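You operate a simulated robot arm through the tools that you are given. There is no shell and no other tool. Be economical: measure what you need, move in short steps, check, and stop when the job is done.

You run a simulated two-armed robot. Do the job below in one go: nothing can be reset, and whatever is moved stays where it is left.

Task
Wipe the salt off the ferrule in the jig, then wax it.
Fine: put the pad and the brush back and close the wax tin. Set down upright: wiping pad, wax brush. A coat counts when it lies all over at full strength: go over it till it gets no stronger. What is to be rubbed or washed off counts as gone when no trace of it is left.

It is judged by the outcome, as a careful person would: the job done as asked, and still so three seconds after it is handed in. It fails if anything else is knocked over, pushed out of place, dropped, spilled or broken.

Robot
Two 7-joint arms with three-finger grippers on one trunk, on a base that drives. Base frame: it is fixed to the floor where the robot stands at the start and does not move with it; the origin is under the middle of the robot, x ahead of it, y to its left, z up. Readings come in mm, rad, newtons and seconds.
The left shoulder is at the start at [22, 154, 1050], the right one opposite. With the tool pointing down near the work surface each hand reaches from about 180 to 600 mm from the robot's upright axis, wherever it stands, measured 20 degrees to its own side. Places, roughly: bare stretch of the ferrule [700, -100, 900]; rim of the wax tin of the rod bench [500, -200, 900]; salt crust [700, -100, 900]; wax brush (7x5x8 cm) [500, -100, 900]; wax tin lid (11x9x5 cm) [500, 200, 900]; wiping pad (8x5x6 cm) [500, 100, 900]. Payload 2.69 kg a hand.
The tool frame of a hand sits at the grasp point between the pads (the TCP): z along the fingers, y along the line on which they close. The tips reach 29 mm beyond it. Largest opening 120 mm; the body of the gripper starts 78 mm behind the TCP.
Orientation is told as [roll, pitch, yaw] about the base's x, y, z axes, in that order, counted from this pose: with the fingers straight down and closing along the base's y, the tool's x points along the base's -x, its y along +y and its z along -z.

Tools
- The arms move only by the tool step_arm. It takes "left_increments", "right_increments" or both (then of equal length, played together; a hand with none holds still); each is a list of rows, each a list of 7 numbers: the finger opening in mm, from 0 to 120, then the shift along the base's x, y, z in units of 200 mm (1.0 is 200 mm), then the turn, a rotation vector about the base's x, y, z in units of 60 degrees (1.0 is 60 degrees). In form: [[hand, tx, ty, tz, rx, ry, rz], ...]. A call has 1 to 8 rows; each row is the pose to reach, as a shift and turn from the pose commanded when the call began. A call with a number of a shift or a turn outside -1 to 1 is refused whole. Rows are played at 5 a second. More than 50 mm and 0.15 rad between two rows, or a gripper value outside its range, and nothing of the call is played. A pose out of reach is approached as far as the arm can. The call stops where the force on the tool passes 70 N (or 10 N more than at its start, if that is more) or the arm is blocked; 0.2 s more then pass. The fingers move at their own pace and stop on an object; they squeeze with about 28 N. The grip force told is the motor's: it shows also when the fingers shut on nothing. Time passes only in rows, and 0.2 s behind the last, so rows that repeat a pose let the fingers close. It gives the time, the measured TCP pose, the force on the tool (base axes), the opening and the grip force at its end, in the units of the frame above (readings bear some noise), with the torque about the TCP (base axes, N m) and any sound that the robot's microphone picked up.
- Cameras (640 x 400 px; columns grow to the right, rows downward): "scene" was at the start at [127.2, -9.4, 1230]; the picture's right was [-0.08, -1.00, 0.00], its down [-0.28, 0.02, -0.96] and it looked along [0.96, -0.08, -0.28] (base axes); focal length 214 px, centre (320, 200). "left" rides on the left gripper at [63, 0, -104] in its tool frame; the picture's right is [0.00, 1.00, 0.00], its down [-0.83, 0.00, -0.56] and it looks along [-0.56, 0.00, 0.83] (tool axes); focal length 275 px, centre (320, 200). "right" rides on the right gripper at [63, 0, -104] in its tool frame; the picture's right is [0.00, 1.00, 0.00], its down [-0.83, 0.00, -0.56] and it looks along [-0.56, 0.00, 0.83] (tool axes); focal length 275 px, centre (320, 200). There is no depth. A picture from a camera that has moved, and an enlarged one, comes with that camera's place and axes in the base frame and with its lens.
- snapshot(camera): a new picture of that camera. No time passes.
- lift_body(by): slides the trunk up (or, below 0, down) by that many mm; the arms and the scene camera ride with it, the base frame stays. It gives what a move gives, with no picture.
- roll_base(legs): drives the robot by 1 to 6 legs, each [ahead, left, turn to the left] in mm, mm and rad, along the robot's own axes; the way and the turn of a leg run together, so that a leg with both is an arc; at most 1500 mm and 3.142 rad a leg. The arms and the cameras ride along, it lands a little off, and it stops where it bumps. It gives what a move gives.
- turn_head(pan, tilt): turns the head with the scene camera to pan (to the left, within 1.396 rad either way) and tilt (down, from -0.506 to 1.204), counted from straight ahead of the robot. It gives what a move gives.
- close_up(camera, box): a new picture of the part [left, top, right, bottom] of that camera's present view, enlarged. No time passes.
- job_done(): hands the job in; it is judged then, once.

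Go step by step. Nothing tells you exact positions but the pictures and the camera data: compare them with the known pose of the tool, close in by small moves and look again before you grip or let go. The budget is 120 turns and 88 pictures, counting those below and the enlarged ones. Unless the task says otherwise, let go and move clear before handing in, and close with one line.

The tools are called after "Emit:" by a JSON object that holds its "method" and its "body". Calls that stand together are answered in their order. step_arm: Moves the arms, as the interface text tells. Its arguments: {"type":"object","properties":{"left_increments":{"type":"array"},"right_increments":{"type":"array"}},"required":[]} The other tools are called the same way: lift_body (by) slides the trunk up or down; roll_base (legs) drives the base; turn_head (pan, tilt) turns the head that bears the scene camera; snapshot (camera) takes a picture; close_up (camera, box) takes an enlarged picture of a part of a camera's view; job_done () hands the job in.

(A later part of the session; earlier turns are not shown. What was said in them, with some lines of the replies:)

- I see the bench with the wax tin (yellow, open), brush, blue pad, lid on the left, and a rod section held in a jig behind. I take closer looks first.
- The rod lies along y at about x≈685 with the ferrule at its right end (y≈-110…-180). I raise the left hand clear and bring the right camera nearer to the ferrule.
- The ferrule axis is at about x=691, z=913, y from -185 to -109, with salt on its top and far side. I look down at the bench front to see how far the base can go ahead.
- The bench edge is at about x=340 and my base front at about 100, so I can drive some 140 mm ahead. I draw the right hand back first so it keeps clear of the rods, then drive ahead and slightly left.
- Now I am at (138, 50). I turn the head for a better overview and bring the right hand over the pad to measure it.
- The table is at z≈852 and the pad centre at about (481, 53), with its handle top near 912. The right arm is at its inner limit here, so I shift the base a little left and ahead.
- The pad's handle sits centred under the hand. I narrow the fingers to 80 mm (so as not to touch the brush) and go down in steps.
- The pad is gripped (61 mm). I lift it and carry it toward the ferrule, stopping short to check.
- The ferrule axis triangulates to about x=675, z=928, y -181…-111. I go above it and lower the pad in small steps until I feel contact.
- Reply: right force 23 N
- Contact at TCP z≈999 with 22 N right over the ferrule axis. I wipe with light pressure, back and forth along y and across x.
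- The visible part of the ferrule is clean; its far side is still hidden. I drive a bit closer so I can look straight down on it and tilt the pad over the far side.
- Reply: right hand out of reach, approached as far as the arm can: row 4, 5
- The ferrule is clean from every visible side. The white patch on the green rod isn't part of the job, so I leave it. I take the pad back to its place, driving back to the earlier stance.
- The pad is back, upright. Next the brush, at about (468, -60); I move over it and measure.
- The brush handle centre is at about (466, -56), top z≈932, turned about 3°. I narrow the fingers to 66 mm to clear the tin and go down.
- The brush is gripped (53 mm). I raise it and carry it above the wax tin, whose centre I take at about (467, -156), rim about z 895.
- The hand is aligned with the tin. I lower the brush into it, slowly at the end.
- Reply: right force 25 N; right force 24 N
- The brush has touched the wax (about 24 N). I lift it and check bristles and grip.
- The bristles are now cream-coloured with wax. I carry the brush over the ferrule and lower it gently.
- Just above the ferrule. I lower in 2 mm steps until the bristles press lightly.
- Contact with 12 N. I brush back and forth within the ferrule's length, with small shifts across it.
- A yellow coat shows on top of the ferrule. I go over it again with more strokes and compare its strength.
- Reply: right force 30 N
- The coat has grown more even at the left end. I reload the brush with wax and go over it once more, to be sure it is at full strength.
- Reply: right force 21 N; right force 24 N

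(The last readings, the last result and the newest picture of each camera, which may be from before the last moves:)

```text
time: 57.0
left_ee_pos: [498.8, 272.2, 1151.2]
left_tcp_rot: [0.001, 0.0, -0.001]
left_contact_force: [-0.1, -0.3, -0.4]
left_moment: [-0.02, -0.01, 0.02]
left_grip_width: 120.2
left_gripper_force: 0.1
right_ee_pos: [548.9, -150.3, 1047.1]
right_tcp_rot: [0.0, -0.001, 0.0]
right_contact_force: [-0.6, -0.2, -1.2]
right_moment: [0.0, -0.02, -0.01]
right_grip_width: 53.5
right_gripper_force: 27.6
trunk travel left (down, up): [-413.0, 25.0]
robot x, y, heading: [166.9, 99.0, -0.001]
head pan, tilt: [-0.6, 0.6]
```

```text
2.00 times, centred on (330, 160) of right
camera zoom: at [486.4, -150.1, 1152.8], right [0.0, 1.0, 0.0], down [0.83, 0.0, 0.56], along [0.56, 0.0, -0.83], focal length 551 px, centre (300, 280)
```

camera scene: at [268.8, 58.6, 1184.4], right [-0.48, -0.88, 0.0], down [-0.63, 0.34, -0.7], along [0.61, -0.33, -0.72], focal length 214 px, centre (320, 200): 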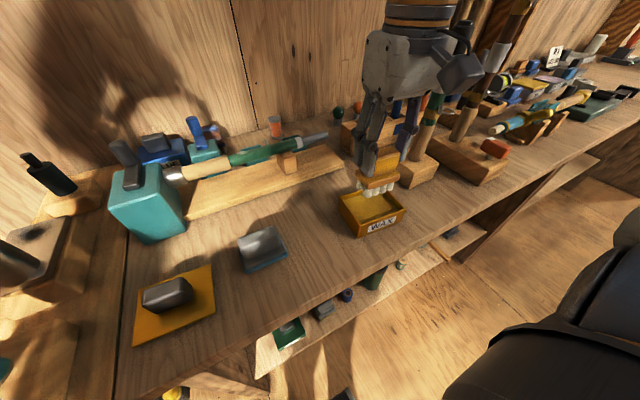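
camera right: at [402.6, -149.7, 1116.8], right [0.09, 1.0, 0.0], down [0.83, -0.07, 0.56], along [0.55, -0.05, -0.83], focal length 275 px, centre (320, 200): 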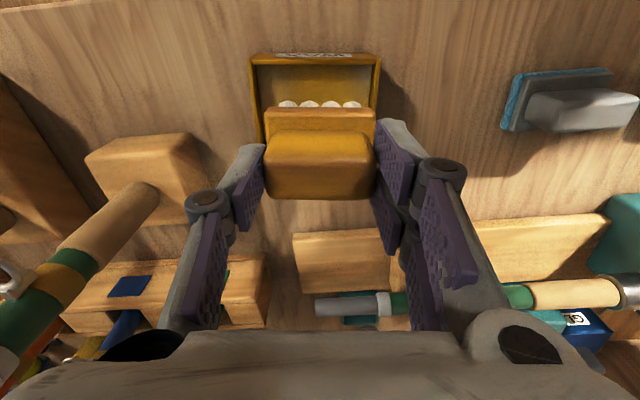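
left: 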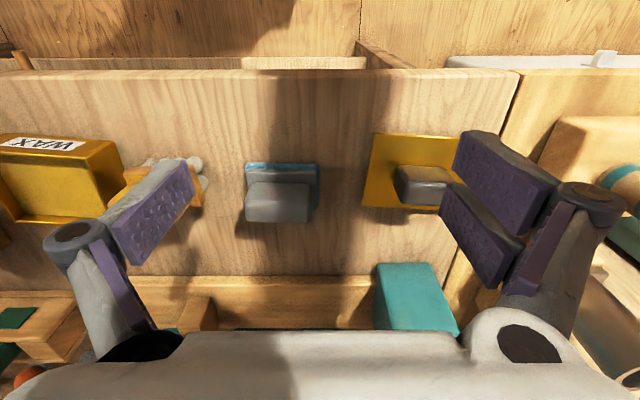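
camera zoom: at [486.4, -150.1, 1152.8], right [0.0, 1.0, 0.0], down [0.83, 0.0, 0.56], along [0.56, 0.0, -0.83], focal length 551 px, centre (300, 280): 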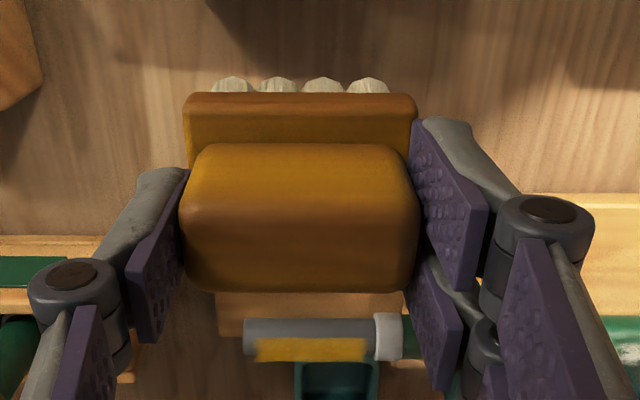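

The coat is strong, only slightly weaker at its right far corner. I give it one more light pass concentrated there and compare.

Emit:
{"method": "step_arm", "body": {"right_increments": [[30, 0.2, 0.02, 0, 0, 0, 0], [30, 0.4, 0.03, 0, 0, 0, 0], [30, 0.635, 0.04, 0, 0, 0, 0], [30, 0.635, 0.04, -0.1, 0, 0, 0], [30, 0.635, 0.04, -0.19, 0, 0, 0]]}}

Emit:
{"method": "step_arm", "body": {"right_increments": [[30, 0, 0, -0.01, 0, 0, 0], [30, 0, 0, -0.018, 0, 0, 0]]}}

```text
time: 58.2
left_ee_pos: [499.6, 272.6, 1150.2]
left_tcp_rot: [-0.001, -0.001, 0.001]
left_contact_force: [0.5, -0.9, -1.4]
left_moment: [0.01, -0.01, 0.01]
left_grip_width: 119.9
left_gripper_force: 0.0
right_ee_pos: [676.9, -141.3, 1009.3]
right_tcp_rot: [-0.001, 0.001, -0.001]
right_contact_force: [-0.8, -0.6, -0.2]
right_moment: [0.01, -0.02, 0.01]
right_grip_width: 53.4
right_gripper_force: 27.7
trunk travel left (down, up): [-413.0, 25.0]
robot x, y, heading: [167.8, 98.7, 0.001]
head pan, tilt: [-0.6, 0.6]
```

```text
time: 58.8
left_ee_pos: [498.9, 272.5, 1150.8]
left_tcp_rot: [0.0, -0.002, 0.0]
left_contact_force: [0.4, -0.3, -0.6]
left_moment: [0.01, 0.02, -0.01]
left_grip_width: 119.9
left_gripper_force: 0.0
right_ee_pos: [676.7, -141.8, 1008.0]
right_tcp_rot: [0.001, -0.004, 0.001]
right_contact_force: [0.0, -0.7, 2.5]
right_moment: [-0.17, -0.05, -0.01]
right_grip_width: 53.6
right_gripper_force: 28.1
trunk travel left (down, up): [-413.0, 25.0]
robot x, y, heading: [163.7, 100.5, 0.001]
head pan, tilt: [-0.6, 0.6]
```

Emit:
{"method": "step_arm", "body": {"right_increments": [[30, 0, 0, -0.01, 0, 0, 0], [30, 0, 0.03, -0.01, 0, 0, 0], [30, 0.03, 0.03, -0.01, 0, 0, 0], [30, 0.03, -0.05, -0.01, 0, 0, 0], [30, -0.03, -0.05, -0.01, 0, 0, 0], [30, -0.03, 0.03, -0.01, 0, 0, 0], [30, 0.03, 0.03, -0.01, 0, 0, 0], [30, 0, -0.09, -0.01, 0, 0, 0]]}}

Emit:
{"method": "step_arm", "body": {"right_increments": [[30, 0, 0, 0, 0, 0, 0], [30, 0, 0.1, -0.003, 0, 0, 0], [30, 0, -0.02, -0.003, 0, 0, 0], [30, 0.05, 0.12, -0.003, 0, 0, 0], [30, 0.05, -0.02, -0.003, 0, 0, 0], [30, -0.03, 0.12, -0.003, 0, 0, 0], [30, 0, 0.02, -0.003, 0, 0, 0]]}}

Emit:
{"method": "step_arm", "body": {"right_increments": [[30, 0, 0, 0.1, 0, 0, 0], [30, -0.2, 0, 0.2, 0, 0, 0], [30, -0.4, 0, 0.2, 0, 0, 0], [30, -0.63, 0, 0.2, 0, 0, 0]]}}

Emit:
{"method": "close_up", "body": {"camera": "right", "box": [280, 215, 380, 255]}}

```text
time: 60.6
left_ee_pos: [499.4, 272.5, 1150.1]
left_tcp_rot: [-0.001, -0.001, 0.001]
left_contact_force: [0.2, 0.1, -0.1]
left_moment: [0.04, 0.0, 0.0]
left_grip_width: 120.0
left_gripper_force: 0.2
right_ee_pos: [676.8, -157.6, 1005.2]
right_tcp_rot: [0.004, -0.001, 0.0]
right_contact_force: [0.9, 2.9, 9.4]
right_moment: [0.38, -0.13, -0.02]
right_grip_width: 53.6
right_gripper_force: 27.9
trunk travel left (down, up): [-413.0, 25.0]
robot x, y, heading: [166.5, 99.0, 0.002]
head pan, tilt: [-0.6, 0.6]
```

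```text
time: 62.2
left_ee_pos: [499.7, 271.4, 1150.5]
left_tcp_rot: [0.0, 0.0, 0.0]
left_contact_force: [-0.4, -0.3, 0.5]
left_moment: [0.0, -0.02, -0.01]
left_grip_width: 119.9
left_gripper_force: 0.1
right_ee_pos: [675.8, -151.9, 1005.9]
right_tcp_rot: [0.001, -0.005, 0.001]
right_contact_force: [1.1, 2.2, 4.8]
right_moment: [0.27, -0.1, -0.05]
right_grip_width: 53.4
right_gripper_force: 28.3
trunk travel left (down, up): [-413.0, 25.0]
robot x, y, heading: [165.1, 96.4, -0.003]
head pan, tilt: [-0.6, 0.6]
```

```text
time: 63.2
left_ee_pos: [498.7, 272.9, 1150.2]
left_tcp_rot: [0.0, -0.003, -0.001]
left_contact_force: [0.4, 0.2, -0.3]
left_moment: [0.01, 0.01, 0.03]
left_grip_width: 119.9
left_gripper_force: 0.0
right_ee_pos: [549.1, -150.1, 1045.3]
right_tcp_rot: [-0.001, -0.004, 0.0]
right_contact_force: [0.0, 0.8, -0.4]
right_moment: [0.02, -0.03, -0.01]
right_grip_width: 53.4
right_gripper_force: 27.8
trunk travel left (down, up): [-413.0, 25.0]
robot x, y, heading: [164.6, 98.9, -0.001]
head pan, tilt: [-0.6, 0.6]
```

```text
6.40 times, centred on (330, 235) of right
camera zoom: at [487.5, -150.3, 1151.1], right [0.0, 1.0, 0.0], down [0.83, 0.0, 0.56], along [0.56, 0.0, -0.83], focal length 1762 px, centre (256, -24)
```

zoom: 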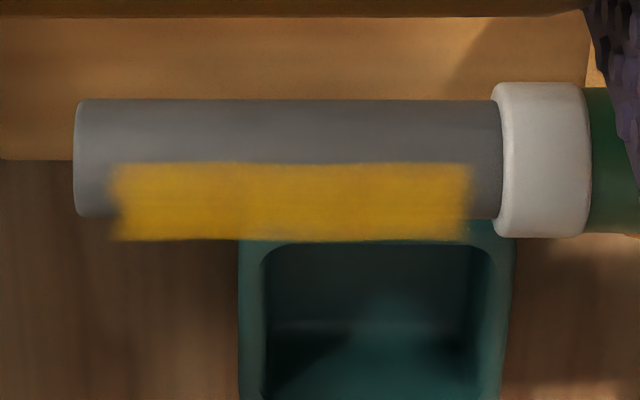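

The coat is now even and no stronger than before. I carry the brush back to its place at (468, -55).

Emit:
{"method": "step_arm", "body": {"right_increments": [[30, -0.15, 0.15, 0, 0, 0, 0.02], [30, -0.3, 0.3, 0, 0, 0, 0.05], [30, -0.406, 0.473, 0, 0, 0, 0.052], [30, -0.406, 0.473, -0.2, 0, 0, 0.052], [30, -0.406, 0.473, -0.4, 0, 0, 0.052], [30, -0.406, 0.473, -0.5, 0, 0, 0.052]]}}

Emit:
{"method": "turn_head", "body": {"pan": -0.1, "tilt": 0.85}}

Emit:
{"method": "close_up", "body": {"camera": "scene", "box": [200, 80, 500, 260]}}

Emit:
{"method": "snapshot", "body": {"camera": "right"}}

```text
time: 64.6
left_ee_pos: [500.0, 272.8, 1149.8]
left_tcp_rot: [0.001, -0.003, 0.0]
left_contact_force: [0.2, 0.2, 0.0]
left_moment: [0.02, -0.02, -0.04]
left_grip_width: 120.2
left_gripper_force: 0.0
right_ee_pos: [471.5, -58.8, 943.8]
right_tcp_rot: [-0.001, -0.002, 0.055]
right_contact_force: [0.6, 0.4, -0.2]
right_moment: [-0.03, -0.01, -0.01]
right_grip_width: 53.6
right_gripper_force: 28.3
trunk travel left (down, up): [-413.0, 25.0]
robot x, y, heading: [165.8, 100.2, 0.006]
head pan, tilt: [-0.6, 0.6]
```

```text
time: 65.6
left_ee_pos: [498.4, 272.1, 1151.0]
left_tcp_rot: [0.0, -0.002, 0.0]
left_contact_force: [0.2, 0.3, 0.1]
left_moment: [0.02, -0.01, -0.03]
left_grip_width: 120.0
left_gripper_force: 0.0
right_ee_pos: [472.3, -58.7, 946.4]
right_tcp_rot: [-0.001, -0.001, 0.055]
right_contact_force: [-0.8, 0.6, -0.1]
right_moment: [0.05, 0.03, -0.02]
right_grip_width: 53.5
right_gripper_force: 28.1
trunk travel left (down, up): [-413.0, 25.0]
robot x, y, heading: [162.9, 103.4, 0.001]
head pan, tilt: [-0.099, 0.85]
```

```text
2.13 times, centred on (350, 170) of scene
camera zoom: at [275.7, 89.3, 1180.5], right [-0.1, -0.99, 0.0], down [-0.75, 0.08, -0.66], along [0.66, -0.07, -0.75], focal length 458 px, centre (256, 264)
```

zoom: 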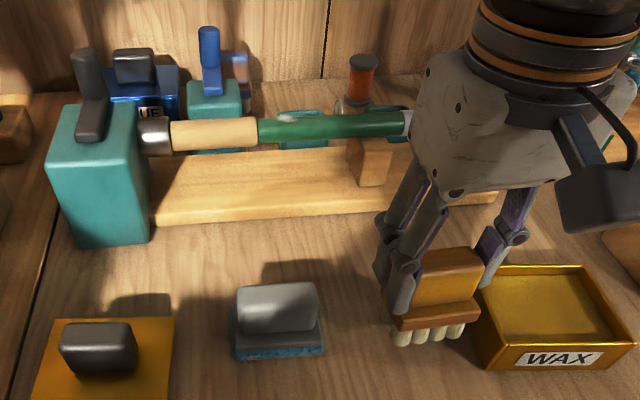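

```text
28 pictures are left
camera right: at [410.0, -62.2, 1050.5], right [-0.06, 1.0, 0.0], down [0.83, 0.05, 0.56], along [0.56, 0.03, -0.83], focal length 275 px, centre (320, 200)
```

right: 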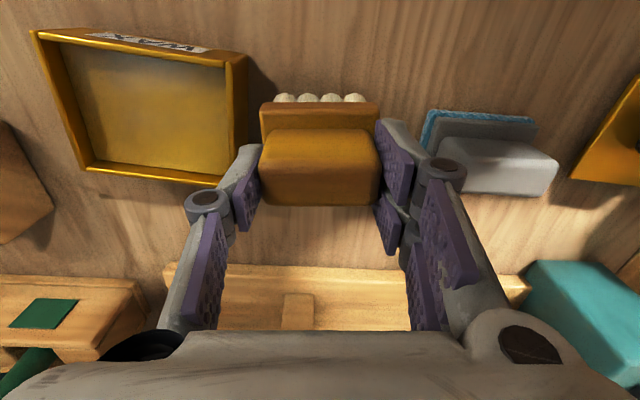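

Emit:
{"method": "step_arm", "body": {"right_increments": [[30, -0.02, 0.015, -0.05, 0, 0, 0], [30, -0.02, 0.015, -0.1, 0, 0, 0]]}}

Emit:
{"method": "step_arm", "body": {"right_increments": [[30, 0, 0, -0.015, 0, 0, 0]]}}

Emit:
{"method": "step_arm", "body": {"right_increments": [[30, 0, 0, -0.01, 0, 0, 0]]}}

```text
time: 66.2
left_ee_pos: [500.1, 273.4, 1149.9]
left_tcp_rot: [-0.002, -0.002, 0.002]
left_contact_force: [0.5, 0.6, -0.2]
left_moment: [0.02, 0.01, 0.01]
left_grip_width: 120.3
left_gripper_force: 0.0
right_ee_pos: [465.0, -55.0, 923.8]
right_tcp_rot: [-0.001, 0.002, 0.055]
right_contact_force: [0.9, -0.6, -1.0]
right_moment: [-0.02, 0.0, -0.02]
right_grip_width: 53.3
right_gripper_force: 27.8
trunk travel left (down, up): [-413.0, 25.0]
robot x, y, heading: [165.0, 95.3, -0.002]
head pan, tilt: [-0.099, 0.85]
```

```text
time: 66.6
left_ee_pos: [499.1, 272.3, 1150.8]
left_tcp_rot: [0.0, -0.001, -0.001]
left_contact_force: [-0.1, 0.0, 0.9]
left_moment: [0.01, -0.01, 0.01]
left_grip_width: 119.8
left_gripper_force: 0.0
right_ee_pos: [464.6, -56.0, 922.3]
right_tcp_rot: [0.0, -0.002, 0.055]
right_contact_force: [-1.4, -1.6, 5.7]
right_moment: [0.12, -0.01, 0.0]
right_grip_width: 53.2
right_gripper_force: 28.0
trunk travel left (down, up): [-413.0, 25.0]
robot x, y, heading: [162.0, 100.6, 0.002]
head pan, tilt: [-0.099, 0.85]
```

```text
time: 67.0
left_ee_pos: [497.6, 272.6, 1152.6]
left_tcp_rot: [-0.001, -0.002, 0.001]
left_contact_force: [-0.1, -1.0, 0.5]
left_moment: [0.0, 0.0, 0.02]
left_grip_width: 120.1
left_gripper_force: 0.1
right_ee_pos: [464.7, -56.5, 921.6]
right_tcp_rot: [0.001, -0.007, 0.053]
right_contact_force: [-1.5, -1.9, 22.8]
right_moment: [-0.08, -0.22, 0.0]
right_grip_width: 53.9
right_gripper_force: 27.5
trunk travel left (down, up): [-413.0, 25.0]
robot x, y, heading: [165.5, 97.3, -0.004]
head pan, tilt: [-0.099, 0.85]
```

The brush stands on the bench. I ease the pressure, open just enough (60 mm, the tin is close) and lift off.

Emit:
{"method": "step_arm", "body": {"right_increments": [[30, 0, 0, 0.008, 0, 0, 0], [58, 0, 0.005, 0.008, 0, 0, 0], [61, 0, 0.005, 0.008, 0, 0, 0], [61, 0, 0.005, 0.06, 0, 0, 0], [61, 0, 0.005, 0.2, 0, 0, 0], [70, 0, 0.005, 0.4, 0, 0, 0], [80, 0, 0.005, 0.6, 0, 0, 0]]}}

Emit:
{"method": "snapshot", "body": {"camera": "right"}}

Emit:
{"method": "close_up", "body": {"camera": "scene", "box": [200, 80, 500, 260]}}

```text
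time: 68.6
left_ee_pos: [499.4, 271.7, 1150.1]
left_tcp_rot: [-0.001, -0.001, -0.001]
left_contact_force: [-0.9, -0.6, 0.5]
left_moment: [-0.01, 0.0, -0.04]
left_grip_width: 119.7
left_gripper_force: 0.0
right_ee_pos: [464.3, -55.0, 1038.0]
right_tcp_rot: [-0.001, 0.0, 0.054]
right_contact_force: [0.4, -0.6, 0.3]
right_moment: [0.02, 0.0, 0.0]
right_grip_width: 80.2
right_gripper_force: 0.1
trunk travel left (down, up): [-413.0, 25.0]
robot x, y, heading: [163.6, 95.1, -0.004]
head pan, tilt: [-0.099, 0.85]
```

```text
27 pictures are left
camera right: at [402.5, -58.5, 1143.6], right [-0.06, 1.0, 0.0], down [0.83, 0.05, 0.56], along [0.56, 0.03, -0.83], focal length 275 px, centre (320, 200)
```

right: 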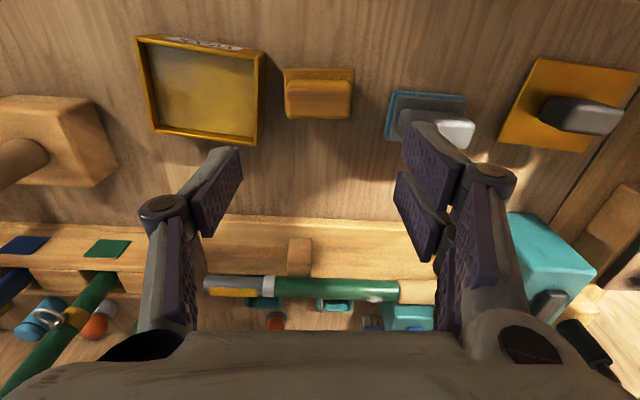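

```text
2.13 times, centred on (350, 170) of scene
camera zoom: at [275.5, 89.4, 1180.5], right [-0.1, -0.99, 0.0], down [-0.75, 0.07, -0.66], along [0.66, -0.07, -0.75], focal length 458 px, centre (256, 264)
```

zoom: 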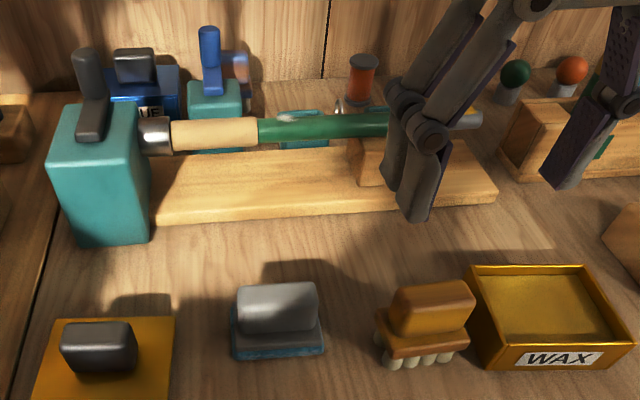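

The brush is back, upright and clear of the tin. Next the lid: I shift the base left so the right hand can reach it comfortably.

Emit:
{"method": "step_arm", "body": {"right_increments": [[80, 0, 0.1, 0.05, 0, 0, -0.052], [80, 0, 0.3, 0.1, 0, 0, -0.052], [80, 0, 0.5, 0.1, 0, 0, -0.052]]}}

Emit:
{"method": "roll_base", "body": {"legs": [[0, 95, 0]]}}

Emit:
{"method": "snapshot", "body": {"camera": "right"}}

Emit:
{"method": "snapshot", "body": {"camera": "scene"}}

```text
time: 69.4
left_ee_pos: [499.7, 272.9, 1150.2]
left_tcp_rot: [-0.002, -0.002, 0.001]
left_contact_force: [-0.4, 0.6, -0.1]
left_moment: [0.01, 0.02, -0.02]
left_grip_width: 119.8
left_gripper_force: 0.0
right_ee_pos: [467.0, 44.4, 1059.6]
right_tcp_rot: [-0.002, -0.001, -0.001]
right_contact_force: [0.1, -0.2, -0.3]
right_moment: [-0.07, 0.01, 0.04]
right_grip_width: 80.1
right_gripper_force: 0.2
trunk travel left (down, up): [-413.0, 25.0]
robot x, y, heading: [165.3, 99.1, -0.001]
head pan, tilt: [-0.099, 0.85]
```

```text
time: 70.8
left_ee_pos: [498.5, 366.1, 1151.1]
left_tcp_rot: [0.001, -0.002, -0.001]
left_contact_force: [0.2, -0.3, 0.7]
left_moment: [-0.03, -0.02, 0.03]
left_grip_width: 120.3
left_gripper_force: 0.0
right_ee_pos: [467.0, 139.1, 1059.7]
right_tcp_rot: [0.0, 0.001, -0.003]
right_contact_force: [-0.2, -0.3, -0.1]
right_moment: [-0.03, 0.01, 0.0]
right_grip_width: 79.9
right_gripper_force: 0.1
trunk travel left (down, up): [-413.0, 25.0]
robot x, y, heading: [160.5, 192.8, 0.002]
head pan, tilt: [-0.099, 0.85]
```

```text
25 pictures are left
camera right: at [404.1, 138.3, 1164.9], right [0.0, 1.0, 0.0], down [0.83, 0.0, 0.56], along [0.56, 0.0, -0.83], focal length 275 px, centre (320, 200)
```

right: 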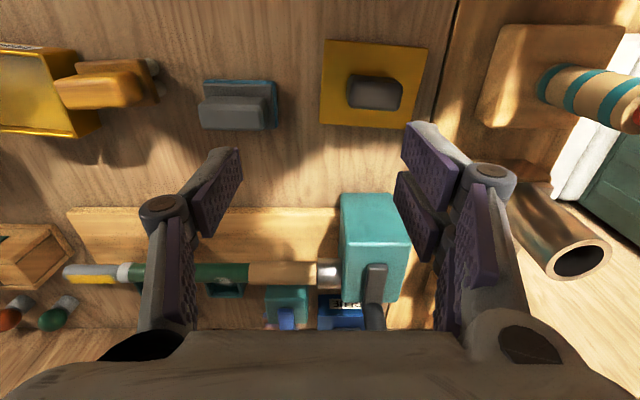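

```text
24 pictures are left
camera scene: at [275.7, 183.7, 1180.4], right [-0.1, -0.99, 0.0], down [-0.75, 0.08, -0.66], along [0.66, -0.07, -0.75], focal length 214 px, centre (320, 200)
```

scene: 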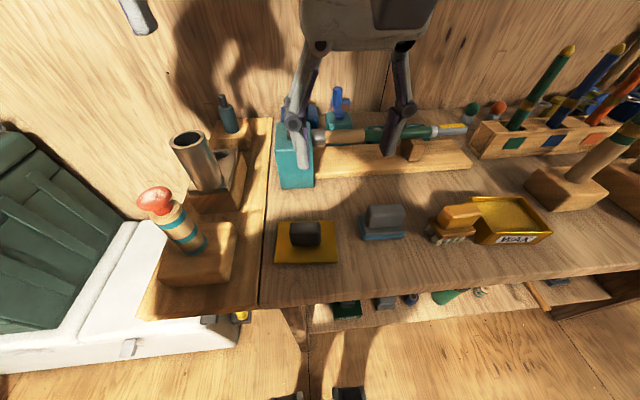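

Emit:
{"method": "close_up", "body": {"camera": "right", "box": [300, 20, 450, 140]}}

Emit:
{"method": "close_up", "body": {"camera": "scene", "box": [260, 190, 420, 290]}}

```text
3.33 times, centred on (375, 80) of right
camera zoom: at [404.1, 138.3, 1164.9], right [0.0, 1.0, 0.0], down [0.83, 0.0, 0.56], along [0.56, 0.0, -0.83], focal length 918 px, centre (137, 600)
```

zoom: 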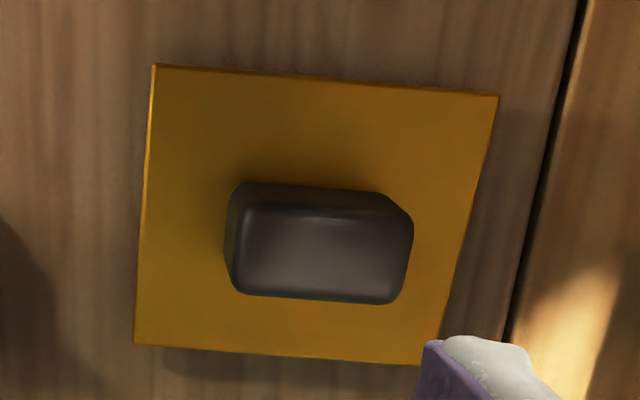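

```text
4.00 times, centred on (340, 240) of scene
camera zoom: at [275.7, 183.7, 1180.4], right [-0.1, -0.99, 0.0], down [-0.75, 0.08, -0.66], along [0.66, -0.07, -0.75], focal length 858 px, centre (240, 40)
```

zoom: 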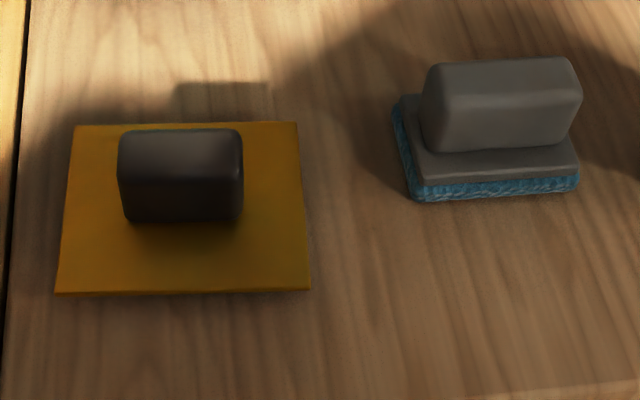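

The lid centre is at about (468, 189), turned about -5°, its knob about 49 mm wide, top near z 902. I shift the base another 60 mm left, then line the hand up over the knob.

Emit:
{"method": "roll_base", "body": {"legs": [[0, 60, 0]]}}

Emit:
{"method": "step_arm", "body": {"right_increments": [[80, 0, -0.02, -0.15, 0, 0, -0.04], [80, 0, -0.03, -0.3, 0, 0, -0.08], [80, 0, -0.04, -0.5, 0, 0, -0.08]]}}

Emit:
{"method": "snapshot", "body": {"camera": "right"}}

```text
time: 71.9
left_ee_pos: [499.2, 426.7, 1150.1]
left_tcp_rot: [0.001, -0.002, -0.001]
left_contact_force: [-0.2, 0.3, 0.2]
left_moment: [-0.07, -0.02, -0.03]
left_grip_width: 119.7
left_gripper_force: 0.0
right_ee_pos: [465.8, 198.1, 1059.0]
right_tcp_rot: [0.0, -0.001, -0.001]
right_contact_force: [-0.1, -1.2, 0.6]
right_moment: [-0.05, -0.02, -0.03]
right_grip_width: 79.7
right_gripper_force: 0.1
trunk travel left (down, up): [-413.0, 25.0]
robot x, y, heading: [165.1, 252.5, -0.001]
head pan, tilt: [-0.099, 0.85]
```

```text
time: 72.7
left_ee_pos: [499.7, 428.5, 1151.2]
left_tcp_rot: [0.002, -0.002, -0.001]
left_contact_force: [0.2, -0.2, 0.0]
left_moment: [-0.01, 0.02, 0.0]
left_grip_width: 120.4
left_gripper_force: 0.0
right_ee_pos: [465.8, 190.7, 959.8]
right_tcp_rot: [0.0, -0.002, -0.085]
right_contact_force: [0.2, -0.4, 0.7]
right_moment: [-0.02, -0.01, 0.0]
right_grip_width: 80.4
right_gripper_force: 0.1
trunk travel left (down, up): [-413.0, 25.0]
robot x, y, heading: [166.5, 251.3, 0.004]
head pan, tilt: [-0.099, 0.85]
```

```text
21 pictures are left
camera right: at [404.3, 195.4, 1065.5], right [0.08, 1.0, 0.0], down [0.83, -0.07, 0.56], along [0.55, -0.04, -0.83], focal length 275 px, centre (320, 200)
```

right: 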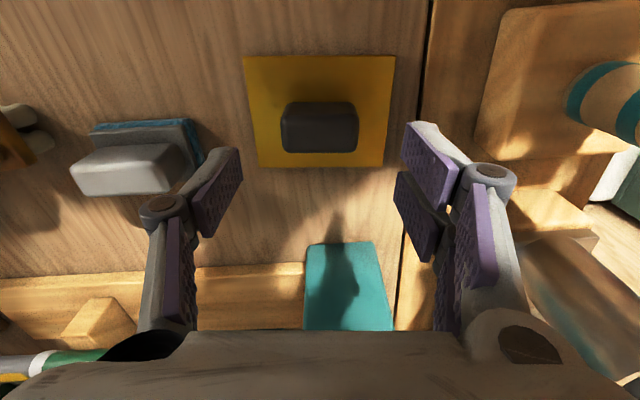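

Well aligned. I go down over the knob and grip.

Emit:
{"method": "step_arm", "body": {"right_increments": [[75, 0, 0, -0.15, 0, 0, 0], [75, 0, 0, -0.27, 0, 0, 0], [75, 0, 0, -0.315, 0, 0, 0]]}}

Emit:
{"method": "step_arm", "body": {"right_increments": [[45, 0, 0, 0, 0, 0, 0], [25, 0, 0, 0, 0, 0, 0], [25, 0, 0, 0, 0, 0, 0]]}}

Emit:
{"method": "snapshot", "body": {"camera": "right"}}

```text
time: 73.5
left_ee_pos: [500.3, 427.2, 1151.3]
left_tcp_rot: [0.0, -0.003, -0.002]
left_contact_force: [-0.6, -0.9, 0.2]
left_moment: [-0.04, 0.04, -0.01]
left_grip_width: 119.9
left_gripper_force: 0.1
right_ee_pos: [466.3, 189.4, 896.6]
right_tcp_rot: [0.0, -0.003, -0.087]
right_contact_force: [0.4, 0.0, -0.4]
right_moment: [-0.03, 0.01, -0.01]
right_grip_width: 74.9
right_gripper_force: 0.1
trunk travel left (down, up): [-413.0, 25.0]
robot x, y, heading: [165.4, 253.1, -0.005]
head pan, tilt: [-0.099, 0.85]
```

```text
time: 74.3
left_ee_pos: [499.3, 425.6, 1150.9]
left_tcp_rot: [0.0, -0.002, -0.002]
left_contact_force: [1.0, -0.3, 0.8]
left_moment: [-0.01, 0.03, 0.01]
left_grip_width: 120.0
left_gripper_force: 0.1
right_ee_pos: [465.9, 189.7, 896.9]
right_tcp_rot: [0.0, -0.001, -0.085]
right_contact_force: [-0.5, 0.6, 0.1]
right_moment: [-0.02, -0.02, -0.02]
right_grip_width: 49.4
right_gripper_force: 28.2
trunk travel left (down, up): [-413.0, 25.0]
robot x, y, heading: [162.4, 252.9, 0.0]
head pan, tilt: [-0.099, 0.85]
```

```text
20 pictures are left
camera right: at [404.1, 195.3, 1002.8], right [0.08, 1.0, 0.0], down [0.83, -0.07, 0.56], along [0.55, -0.04, -0.83], focal length 275 px, centre (320, 200)
```

right: 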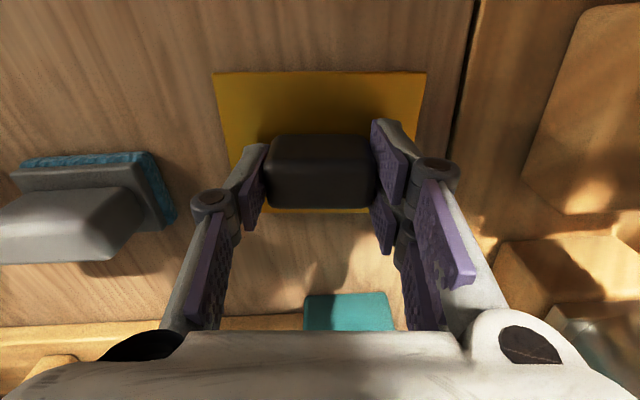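

The lid is held (49 mm). I lift it high and drive back right.

Emit:
{"method": "step_arm", "body": {"right_increments": [[25, 0, 0, 0.1, 0, 0, 0], [25, 0, 0, 0.3, 0, 0, 0], [25, 0, 0, 0.5, 0, 0, 0], [25, 0, 0, 0.7, 0, 0, 0]]}}

Emit:
{"method": "roll_base", "body": {"legs": [[0, -155, 0]]}}

Emit:
{"method": "snapshot", "body": {"camera": "scene"}}

```text
time: 75.3
left_ee_pos: [500.6, 426.3, 1150.8]
left_tcp_rot: [0.0, -0.004, -0.002]
left_contact_force: [0.7, -0.1, 0.6]
left_moment: [0.0, 0.02, 0.0]
left_grip_width: 120.0
left_gripper_force: 0.1
right_ee_pos: [468.8, 186.3, 1036.5]
right_tcp_rot: [0.001, -0.001, -0.087]
right_contact_force: [0.7, -0.5, -1.2]
right_moment: [-0.05, -0.01, -0.01]
right_grip_width: 49.0
right_gripper_force: 27.8
trunk travel left (down, up): [-413.0, 25.0]
robot x, y, heading: [164.8, 252.1, -0.006]
head pan, tilt: [-0.099, 0.85]
```

```text
time: 77.1
left_ee_pos: [499.5, 273.2, 1151.4]
left_tcp_rot: [0.0, -0.002, 0.002]
left_contact_force: [0.2, -0.1, 0.1]
left_moment: [0.01, 0.0, 0.0]
left_grip_width: 120.1
left_gripper_force: 0.2
right_ee_pos: [468.8, 35.6, 1035.9]
right_tcp_rot: [0.0, 0.0, -0.081]
right_contact_force: [0.1, -0.5, -0.6]
right_moment: [0.02, 0.0, -0.03]
right_grip_width: 49.4
right_gripper_force: 27.9
trunk travel left (down, up): [-413.0, 25.0]
robot x, y, heading: [164.1, 100.2, 0.006]
head pan, tilt: [-0.099, 0.85]
```

```text
19 pictures are left
camera scene: at [275.9, 91.3, 1180.4], right [-0.1, -1.0, 0.0], down [-0.75, 0.07, -0.66], along [0.66, -0.06, -0.75], focal length 214 px, centre (320, 200)
```

scene: 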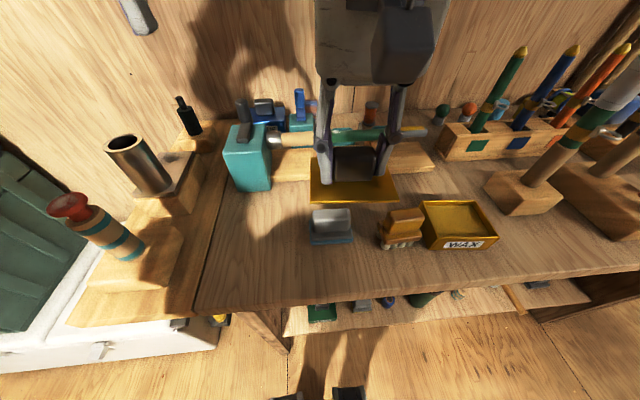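

I carry the lid over the tin (centre about (467, -158)) and stop above it to check alignment.

Emit:
{"method": "step_arm", "body": {"right_increments": [[25, 0, -0.2, 0, 0, 0, 0], [25, 0, -0.4, 0, 0, 0, 0], [25, 0, -0.6, 0, 0, 0, 0], [25, 0, -0.8, 0, 0, 0, 0], [25, -0.01, -0.968, 0, 0, 0, -0.012], [25, -0.01, -0.968, -0.15, 0, 0, -0.012], [25, -0.01, -0.968, -0.3, 0, 0, -0.012]]}}

Emit:
{"method": "snapshot", "body": {"camera": "right"}}

Emit:
{"method": "turn_head", "body": {"pan": -0.5, "tilt": 0.8}}

Emit:
{"method": "close_up", "body": {"camera": "scene", "box": [300, 120, 460, 250]}}

```text
time: 78.7
left_ee_pos: [499.4, 274.4, 1149.8]
left_tcp_rot: [-0.002, -0.002, 0.002]
left_contact_force: [0.6, 0.6, 1.1]
left_moment: [0.02, 0.01, -0.01]
left_grip_width: 120.0
left_gripper_force: 0.1
right_ee_pos: [464.2, -157.1, 973.2]
right_tcp_rot: [0.0, -0.002, -0.093]
right_contact_force: [0.1, -0.8, -0.9]
right_moment: [0.0, -0.02, -0.01]
right_grip_width: 49.1
right_gripper_force: 27.9
trunk travel left (down, up): [-413.0, 25.0]
robot x, y, heading: [158.8, 99.5, -0.002]
head pan, tilt: [-0.099, 0.85]
```

```text
18 pictures are left
camera right: at [403.6, -152.0, 1079.5], right [0.09, 1.0, 0.0], down [0.83, -0.08, 0.56], along [0.55, -0.05, -0.83], focal length 275 px, centre (320, 200)
```

right: 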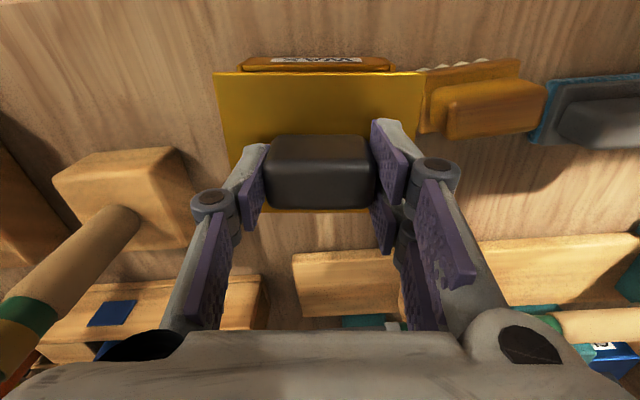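

```text
time: 79.6
left_ee_pos: [499.6, 274.1, 1150.8]
left_tcp_rot: [-0.001, 0.001, 0.001]
left_contact_force: [-0.3, 0.5, -1.5]
left_moment: [0.0, 0.0, 0.01]
left_grip_width: 119.7
left_gripper_force: 0.1
right_ee_pos: [465.8, -157.0, 974.3]
right_tcp_rot: [0.0, 0.001, -0.096]
right_contact_force: [0.4, 0.1, -0.7]
right_moment: [-0.01, 0.02, 0.02]
right_grip_width: 49.4
right_gripper_force: 28.3
trunk travel left (down, up): [-413.0, 25.0]
robot x, y, heading: [159.6, 100.4, 0.004]
head pan, tilt: [-0.499, 0.799]
```

```text
3.08 times, centred on (380, 185) of scene
camera zoom: at [269.0, 60.9, 1184.4], right [-0.48, -0.88, 0.0], down [-0.63, 0.34, -0.7], along [0.61, -0.33, -0.72], focal length 660 px, centre (135, 246)
```

zoom: 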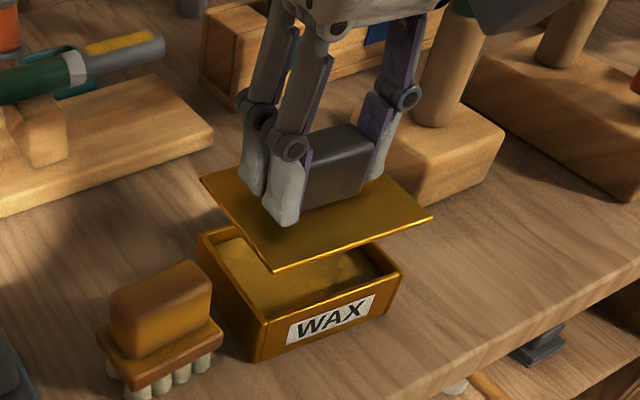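

Emit:
{"method": "close_up", "body": {"camera": "right", "box": [200, 40, 450, 140]}}

```text
2.56 times, centred on (325, 90) of right
camera zoom: at [403.7, -151.5, 1080.1], right [0.09, 1.0, 0.0], down [0.83, -0.08, 0.56], along [0.55, -0.05, -0.83], focal length 705 px, centre (307, 482)
```

zoom: 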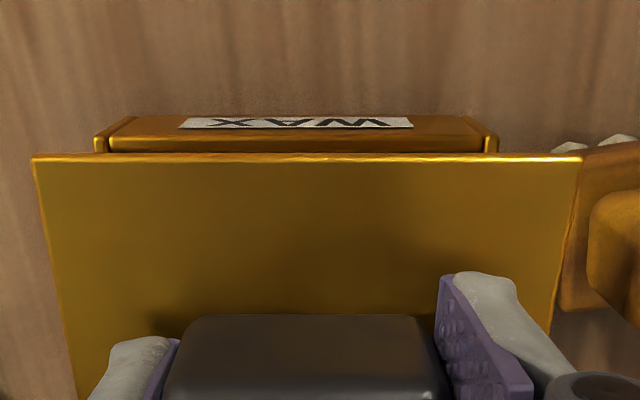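

The lid needs only about 3 mm more to the right. I lower it onto the rim, slowly at the end.

Emit:
{"method": "step_arm", "body": {"right_increments": [[25, 0.003, -0.014, -0.05, 0, 0, 0], [25, 0.003, -0.014, -0.1, 0, 0, 0], [25, 0.003, -0.014, -0.14, 0, 0, 0]]}}

Emit:
{"method": "step_arm", "body": {"right_increments": [[25, 0, 0, -0.015, 0, 0, 0]]}}

Emit:
{"method": "close_up", "body": {"camera": "scene", "box": [300, 120, 460, 250]}}

```text
time: 80.4
left_ee_pos: [498.9, 275.5, 1151.8]
left_tcp_rot: [0.0, -0.002, 0.002]
left_contact_force: [0.8, 1.2, 0.8]
left_moment: [0.04, 0.02, 0.0]
left_grip_width: 119.9
left_gripper_force: 0.2
right_ee_pos: [465.7, -161.6, 946.8]
right_tcp_rot: [-0.001, -0.001, -0.095]
right_contact_force: [-0.2, 0.1, 0.2]
right_moment: [-0.03, 0.02, -0.01]
right_grip_width: 49.0
right_gripper_force: 28.1
trunk travel left (down, up): [-413.0, 25.0]
robot x, y, heading: [160.7, 99.7, 0.005]
head pan, tilt: [-0.499, 0.799]
```

```text
time: 80.8
left_ee_pos: [499.5, 275.2, 1151.0]
left_tcp_rot: [-0.001, -0.003, 0.001]
left_contact_force: [-0.3, -0.2, -0.2]
left_moment: [0.02, -0.01, -0.02]
left_grip_width: 120.2
left_gripper_force: 0.1
right_ee_pos: [465.9, -160.9, 944.4]
right_tcp_rot: [-0.001, -0.002, -0.096]
right_contact_force: [0.1, 0.0, -1.2]
right_moment: [-0.01, -0.01, -0.03]
right_grip_width: 49.1
right_gripper_force: 27.7
trunk travel left (down, up): [-413.0, 25.0]
robot x, y, heading: [163.1, 104.7, -0.004]
head pan, tilt: [-0.499, 0.799]
```

```text
3.08 times, centred on (380, 185) of scene
camera zoom: at [269.0, 60.8, 1184.4], right [-0.48, -0.88, 0.0], down [-0.63, 0.34, -0.7], along [0.61, -0.33, -0.72], focal length 660 px, centre (135, 246)
```

zoom: 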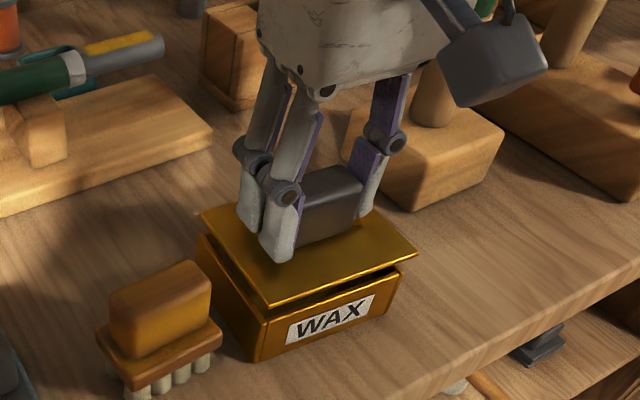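

Emit:
{"method": "step_arm", "body": {"right_increments": [[25, 0, 0.005, -0.015, 0, 0, 0]]}}

Emit:
{"method": "close_up", "body": {"camera": "right", "box": [200, 40, 450, 140]}}

Emit:
{"method": "close_up", "body": {"camera": "scene", "box": [330, 160, 430, 240]}}

```text
time: 81.2
left_ee_pos: [499.3, 275.6, 1150.1]
left_tcp_rot: [0.0, -0.001, 0.002]
left_contact_force: [0.0, 0.3, -0.3]
left_moment: [0.02, 0.01, -0.01]
left_grip_width: 120.1
left_gripper_force: 0.1
right_ee_pos: [466.7, -159.0, 941.0]
right_tcp_rot: [0.001, -0.002, -0.094]
right_contact_force: [1.1, 0.1, -1.2]
right_moment: [-0.02, 0.01, 0.05]
right_grip_width: 49.2
right_gripper_force: 27.9
trunk travel left (down, up): [-413.0, 25.0]
robot x, y, heading: [165.2, 105.1, -0.003]
head pan, tilt: [-0.499, 0.799]
```

```text
2.56 times, centred on (325, 90) of right
camera zoom: at [404.7, -153.6, 1046.8], right [0.09, 1.0, 0.0], down [0.83, -0.08, 0.56], along [0.55, -0.05, -0.83], focal length 705 px, centre (307, 482)
```

zoom: 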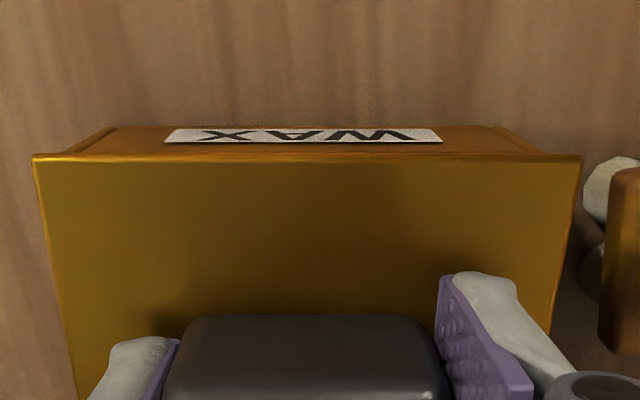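

```text
5.00 times, centred on (380, 200) of scene
camera zoom: at [269.0, 60.8, 1184.4], right [-0.48, -0.88, 0.0], down [-0.63, 0.34, -0.7], along [0.61, -0.33, -0.72], focal length 1072 px, centre (20, 200)
```

zoom: 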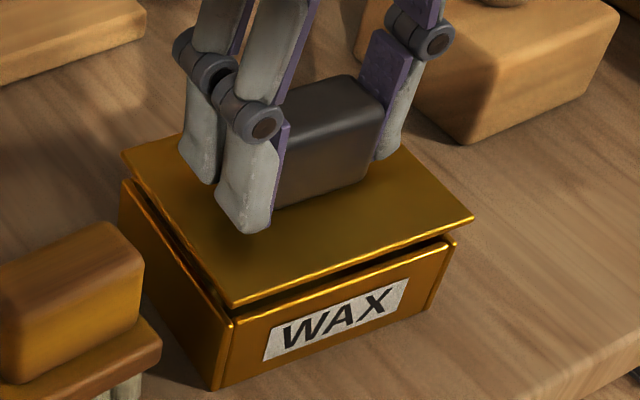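

The lid is centred within a millimetre or two. I keep lowering until it bears on the rim.

Emit:
{"method": "step_arm", "body": {"right_increments": [[25, -0.004, 0, -0.015, 0, 0, 0]]}}

Emit:
{"method": "step_arm", "body": {"right_increments": [[25, 0, 0, -0.015, 0, 0, 0]]}}

Emit:
{"method": "step_arm", "body": {"right_increments": [[25, 0, 0, -0.012, 0, 0, 0]]}}

```text
time: 81.6
left_ee_pos: [498.9, 274.4, 1149.8]
left_tcp_rot: [0.001, -0.002, 0.003]
left_contact_force: [0.6, -0.2, -0.4]
left_moment: [-0.01, 0.0, 0.0]
left_grip_width: 119.9
left_gripper_force: 0.2
right_ee_pos: [464.8, -160.0, 938.9]
right_tcp_rot: [0.0, 0.002, -0.097]
right_contact_force: [0.5, 0.1, -1.0]
right_moment: [-0.02, 0.01, -0.01]
right_grip_width: 49.0
right_gripper_force: 28.3
trunk travel left (down, up): [-413.0, 25.0]
robot x, y, heading: [162.8, 100.7, 0.001]
head pan, tilt: [-0.499, 0.799]
```

```text
time: 82.0
left_ee_pos: [499.9, 275.2, 1148.9]
left_tcp_rot: [0.001, -0.002, 0.002]
left_contact_force: [-0.3, -0.2, -0.2]
left_moment: [0.0, -0.02, 0.0]
left_grip_width: 120.2
left_gripper_force: 0.2
right_ee_pos: [465.9, -159.2, 933.4]
right_tcp_rot: [-0.001, 0.0, -0.097]
right_contact_force: [0.2, -0.5, -0.6]
right_moment: [0.0, 0.0, 0.02]
right_grip_width: 49.4
right_gripper_force: 28.0
trunk travel left (down, up): [-413.0, 25.0]
robot x, y, heading: [165.3, 102.6, 0.0]
head pan, tilt: [-0.499, 0.799]
```

```text
time: 82.4
left_ee_pos: [499.1, 275.6, 1150.2]
left_tcp_rot: [0.0, -0.003, 0.0]
left_contact_force: [0.5, -0.3, 0.8]
left_moment: [-0.01, 0.03, -0.02]
left_grip_width: 119.9
left_gripper_force: 0.1
right_ee_pos: [466.3, -159.1, 933.6]
right_tcp_rot: [-0.001, -0.002, -0.096]
right_contact_force: [-0.2, 0.9, -0.3]
right_moment: [0.04, 0.02, 0.01]
right_grip_width: 49.3
right_gripper_force: 27.8
trunk travel left (down, up): [-413.0, 25.0]
robot x, y, heading: [164.7, 103.5, 0.0]
head pan, tilt: [-0.499, 0.799]
```

Emit:
{"method": "step_arm", "body": {"right_increments": [[25, 0, 0, -0.01, 0, 0, 0]]}}

Emit:
{"method": "close_up", "body": {"camera": "scene", "box": [330, 160, 430, 240]}}

```text
time: 82.8
left_ee_pos: [500.5, 274.5, 1151.2]
left_tcp_rot: [0.0, -0.003, 0.003]
left_contact_force: [-0.1, -0.4, 0.1]
left_moment: [-0.02, 0.0, 0.01]
left_grip_width: 120.2
left_gripper_force: 0.2
right_ee_pos: [465.7, -159.9, 930.8]
right_tcp_rot: [-0.001, 0.0, -0.097]
right_contact_force: [-0.5, -0.1, 0.0]
right_moment: [0.01, 0.0, 0.04]
right_grip_width: 49.2
right_gripper_force: 27.5
trunk travel left (down, up): [-413.0, 25.0]
robot x, y, heading: [166.9, 101.4, 0.002]
head pan, tilt: [-0.499, 0.799]
```

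```text
5.00 times, centred on (380, 200) of scene
camera zoom: at [269.0, 60.8, 1184.4], right [-0.48, -0.88, 0.0], down [-0.63, 0.34, -0.7], along [0.61, -0.33, -0.72], focal length 1072 px, centre (20, 200)
```

zoom: 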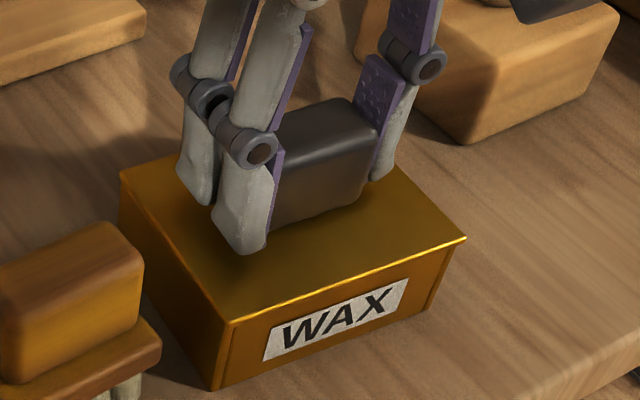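

The lid is practically on the rim, well aligned. A little further to feel contact, then release.

Emit:
{"method": "step_arm", "body": {"right_increments": [[25, 0, 0, -0.01, 0, 0, 0]]}}

```text
time: 83.2
left_ee_pos: [499.5, 275.3, 1151.1]
left_tcp_rot: [0.0, -0.001, 0.001]
left_contact_force: [0.3, -1.0, -0.6]
left_moment: [0.01, -0.02, -0.02]
left_grip_width: 119.8
left_gripper_force: 0.0
right_ee_pos: [465.4, -159.2, 928.3]
right_tcp_rot: [0.0, 0.001, -0.096]
right_contact_force: [-0.7, 0.1, 0.6]
right_moment: [0.01, -0.03, 0.04]
right_grip_width: 49.1
right_gripper_force: 27.8
trunk travel left (down, up): [-413.0, 25.0]
robot x, y, heading: [159.8, 101.6, -0.003]
head pan, tilt: [-0.499, 0.799]
```

Emit:
{"method": "step_arm", "body": {"right_increments": [[25, 0, 0, -0.008, 0, 0, 0]]}}

Emit:
{"method": "step_arm", "body": {"right_increments": [[25, 0, 0, -0.008, 0, 0, 0]]}}

Emit:
{"method": "close_up", "body": {"camera": "scene", "box": [330, 160, 430, 240]}}

```text
time: 83.6
left_ee_pos: [497.6, 275.0, 1151.0]
left_tcp_rot: [-0.001, -0.005, 0.0]
left_contact_force: [0.0, 0.1, 1.0]
left_moment: [-0.01, 0.05, -0.01]
left_grip_width: 120.2
left_gripper_force: 0.1
right_ee_pos: [467.0, -160.1, 928.6]
right_tcp_rot: [0.0, -0.003, -0.096]
right_contact_force: [-1.3, -4.1, 18.4]
right_moment: [-0.07, 0.43, 0.07]
right_grip_width: 49.3
right_gripper_force: 27.9
trunk travel left (down, up): [-413.0, 25.0]
robot x, y, heading: [164.8, 98.8, 0.001]
head pan, tilt: [-0.499, 0.799]
```

```text
time: 84.0
left_ee_pos: [498.1, 274.8, 1150.8]
left_tcp_rot: [-0.001, -0.003, 0.002]
left_contact_force: [-0.5, -0.4, 0.4]
left_moment: [0.0, 0.0, 0.01]
left_grip_width: 119.9
left_gripper_force: 0.0
right_ee_pos: [466.0, -159.4, 925.7]
right_tcp_rot: [0.0, -0.006, -0.096]
right_contact_force: [-0.9, -4.2, 20.7]
right_moment: [-0.14, -0.05, 0.06]
right_grip_width: 49.7
right_gripper_force: 28.4
trunk travel left (down, up): [-413.0, 25.0]
robot x, y, heading: [164.2, 101.4, 0.003]
head pan, tilt: [-0.499, 0.799]
```

```text
5.00 times, centred on (380, 200) of scene
camera zoom: at [267.9, 61.0, 1184.7], right [-0.48, -0.88, 0.0], down [-0.63, 0.34, -0.7], along [0.61, -0.33, -0.72], focal length 1072 px, centre (20, 200)
```

zoom: 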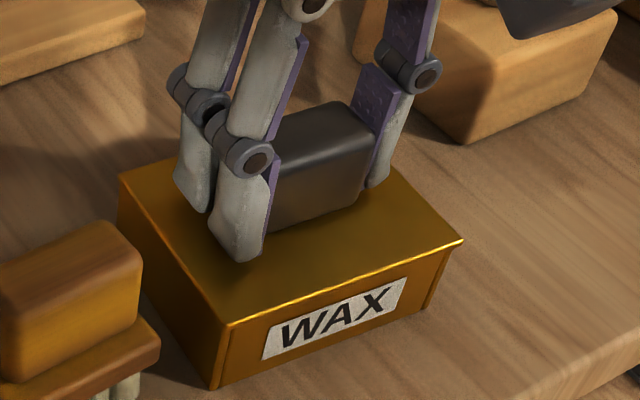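

Seated flush on the tin. I ease off, open the fingers a little, and lift away.

Emit:
{"method": "step_arm", "body": {"right_increments": [[25, 0, 0, 0.01, 0, 0, 0], [56, 0, 0, 0.01, 0, 0, 0], [64, 0, 0, 0.01, 0, 0, 0], [64, 0, 0, 0.1, 0, 0, 0], [64, 0, 0, 0.3, 0, 0, 0], [64, 0, 0, 0.5, 0, 0, 0], [64, -0.15, 0, 0.7, 0, 0, 0], [64, -0.3, 0, 0.85, 0, 0, 0]]}}

Emit:
{"method": "turn_head", "body": {"pan": -0.3, "tilt": 0.75}}

Emit:
{"method": "snapshot", "body": {"camera": "scene"}}

Emit:
{"method": "snapshot", "body": {"camera": "right"}}

```text
time: 85.8
left_ee_pos: [498.7, 275.8, 1151.6]
left_tcp_rot: [0.001, -0.002, 0.002]
left_contact_force: [0.1, 0.3, -0.1]
left_moment: [0.0, -0.03, 0.04]
left_grip_width: 120.2
left_gripper_force: 0.1
right_ee_pos: [405.1, -158.6, 1095.8]
right_tcp_rot: [-0.002, -0.002, -0.096]
right_contact_force: [-0.3, 0.3, -0.5]
right_moment: [-0.02, -0.02, 0.0]
right_grip_width: 64.0
right_gripper_force: 0.1
trunk travel left (down, up): [-413.0, 25.0]
robot x, y, heading: [161.5, 98.9, -0.001]
head pan, tilt: [-0.499, 0.799]
```

```text
time: 86.5
left_ee_pos: [499.8, 275.9, 1149.5]
left_tcp_rot: [0.001, -0.002, 0.002]
left_contact_force: [0.1, -0.3, -0.2]
left_moment: [-0.04, -0.03, -0.01]
left_grip_width: 120.3
left_gripper_force: 0.0
right_ee_pos: [406.4, -157.8, 1094.8]
right_tcp_rot: [-0.001, -0.001, -0.096]
right_contact_force: [0.0, -0.4, 0.9]
right_moment: [0.0, 0.01, -0.04]
right_grip_width: 64.2
right_gripper_force: 0.1
trunk travel left (down, up): [-413.0, 25.0]
robot x, y, heading: [161.6, 101.7, 0.002]
head pan, tilt: [-0.3, 0.75]
```

```text
10 pictures are left
camera scene: at [277.2, 74.9, 1188.4], right [-0.3, -0.96, 0.0], down [-0.65, 0.2, -0.73], along [0.7, -0.22, -0.68], focal length 214 px, centre (320, 200)
```

scene: 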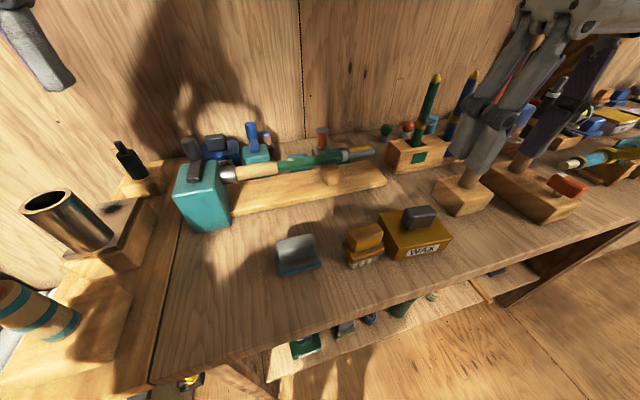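

```text
9 pictures are left
camera right: at [345.1, -151.7, 1200.3], right [0.09, 1.0, 0.0], down [0.83, -0.08, 0.56], along [0.55, -0.05, -0.83], focal length 275 px, centre (320, 200)
```

right: 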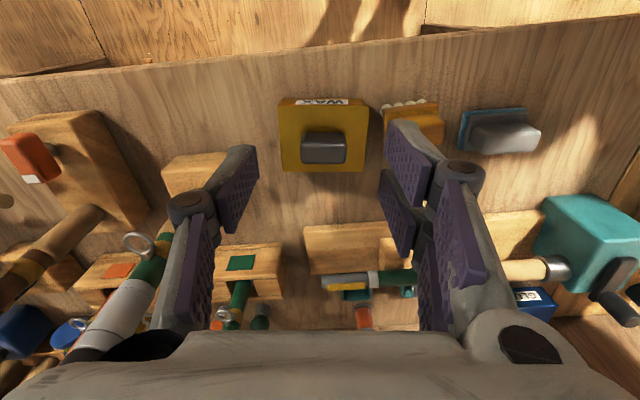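

Emit:
{"method": "close_up", "body": {"camera": "right", "box": [310, 255, 400, 305]}}

Emit:
{"method": "close_up", "body": {"camera": "scene", "box": [250, 130, 460, 280]}}

```text
7.11 times, centred on (355, 280) of right
camera zoom: at [345.1, -151.7, 1200.3], right [0.09, 1.0, 0.0], down [0.83, -0.08, 0.56], along [0.55, -0.05, -0.83], focal length 1958 px, centre (71, -369)
```

zoom: 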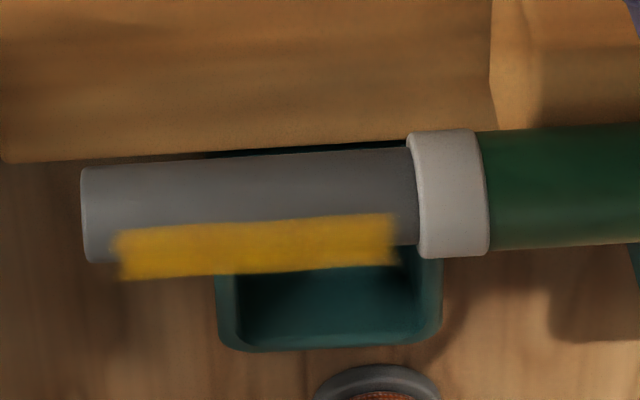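

```text
2.67 times, centred on (355, 205) of scene
camera zoom: at [277.2, 74.9, 1188.4], right [-0.3, -0.96, 0.0], down [-0.65, 0.2, -0.73], along [0.7, -0.22, -0.68], focal length 572 px, centre (227, 187)
```

zoom: 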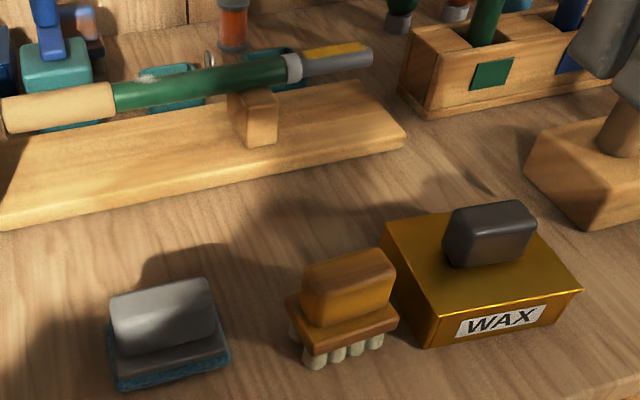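

The ferrule shows no salt and carries an even coat of wax. The pad and the brush stand upright in their places, the tin is closed, and both hands are clear, so I hand in.

Emit:
{"method": "job_done", "body": {}}

```text
The job is handed in.
```

I wiped the salt off the ferrule and waxed it until the coat got no stronger, put the pad and the brush back upright, closed the wax tin, and handed the job in. I left the white patch on the green part of the rod as it was.
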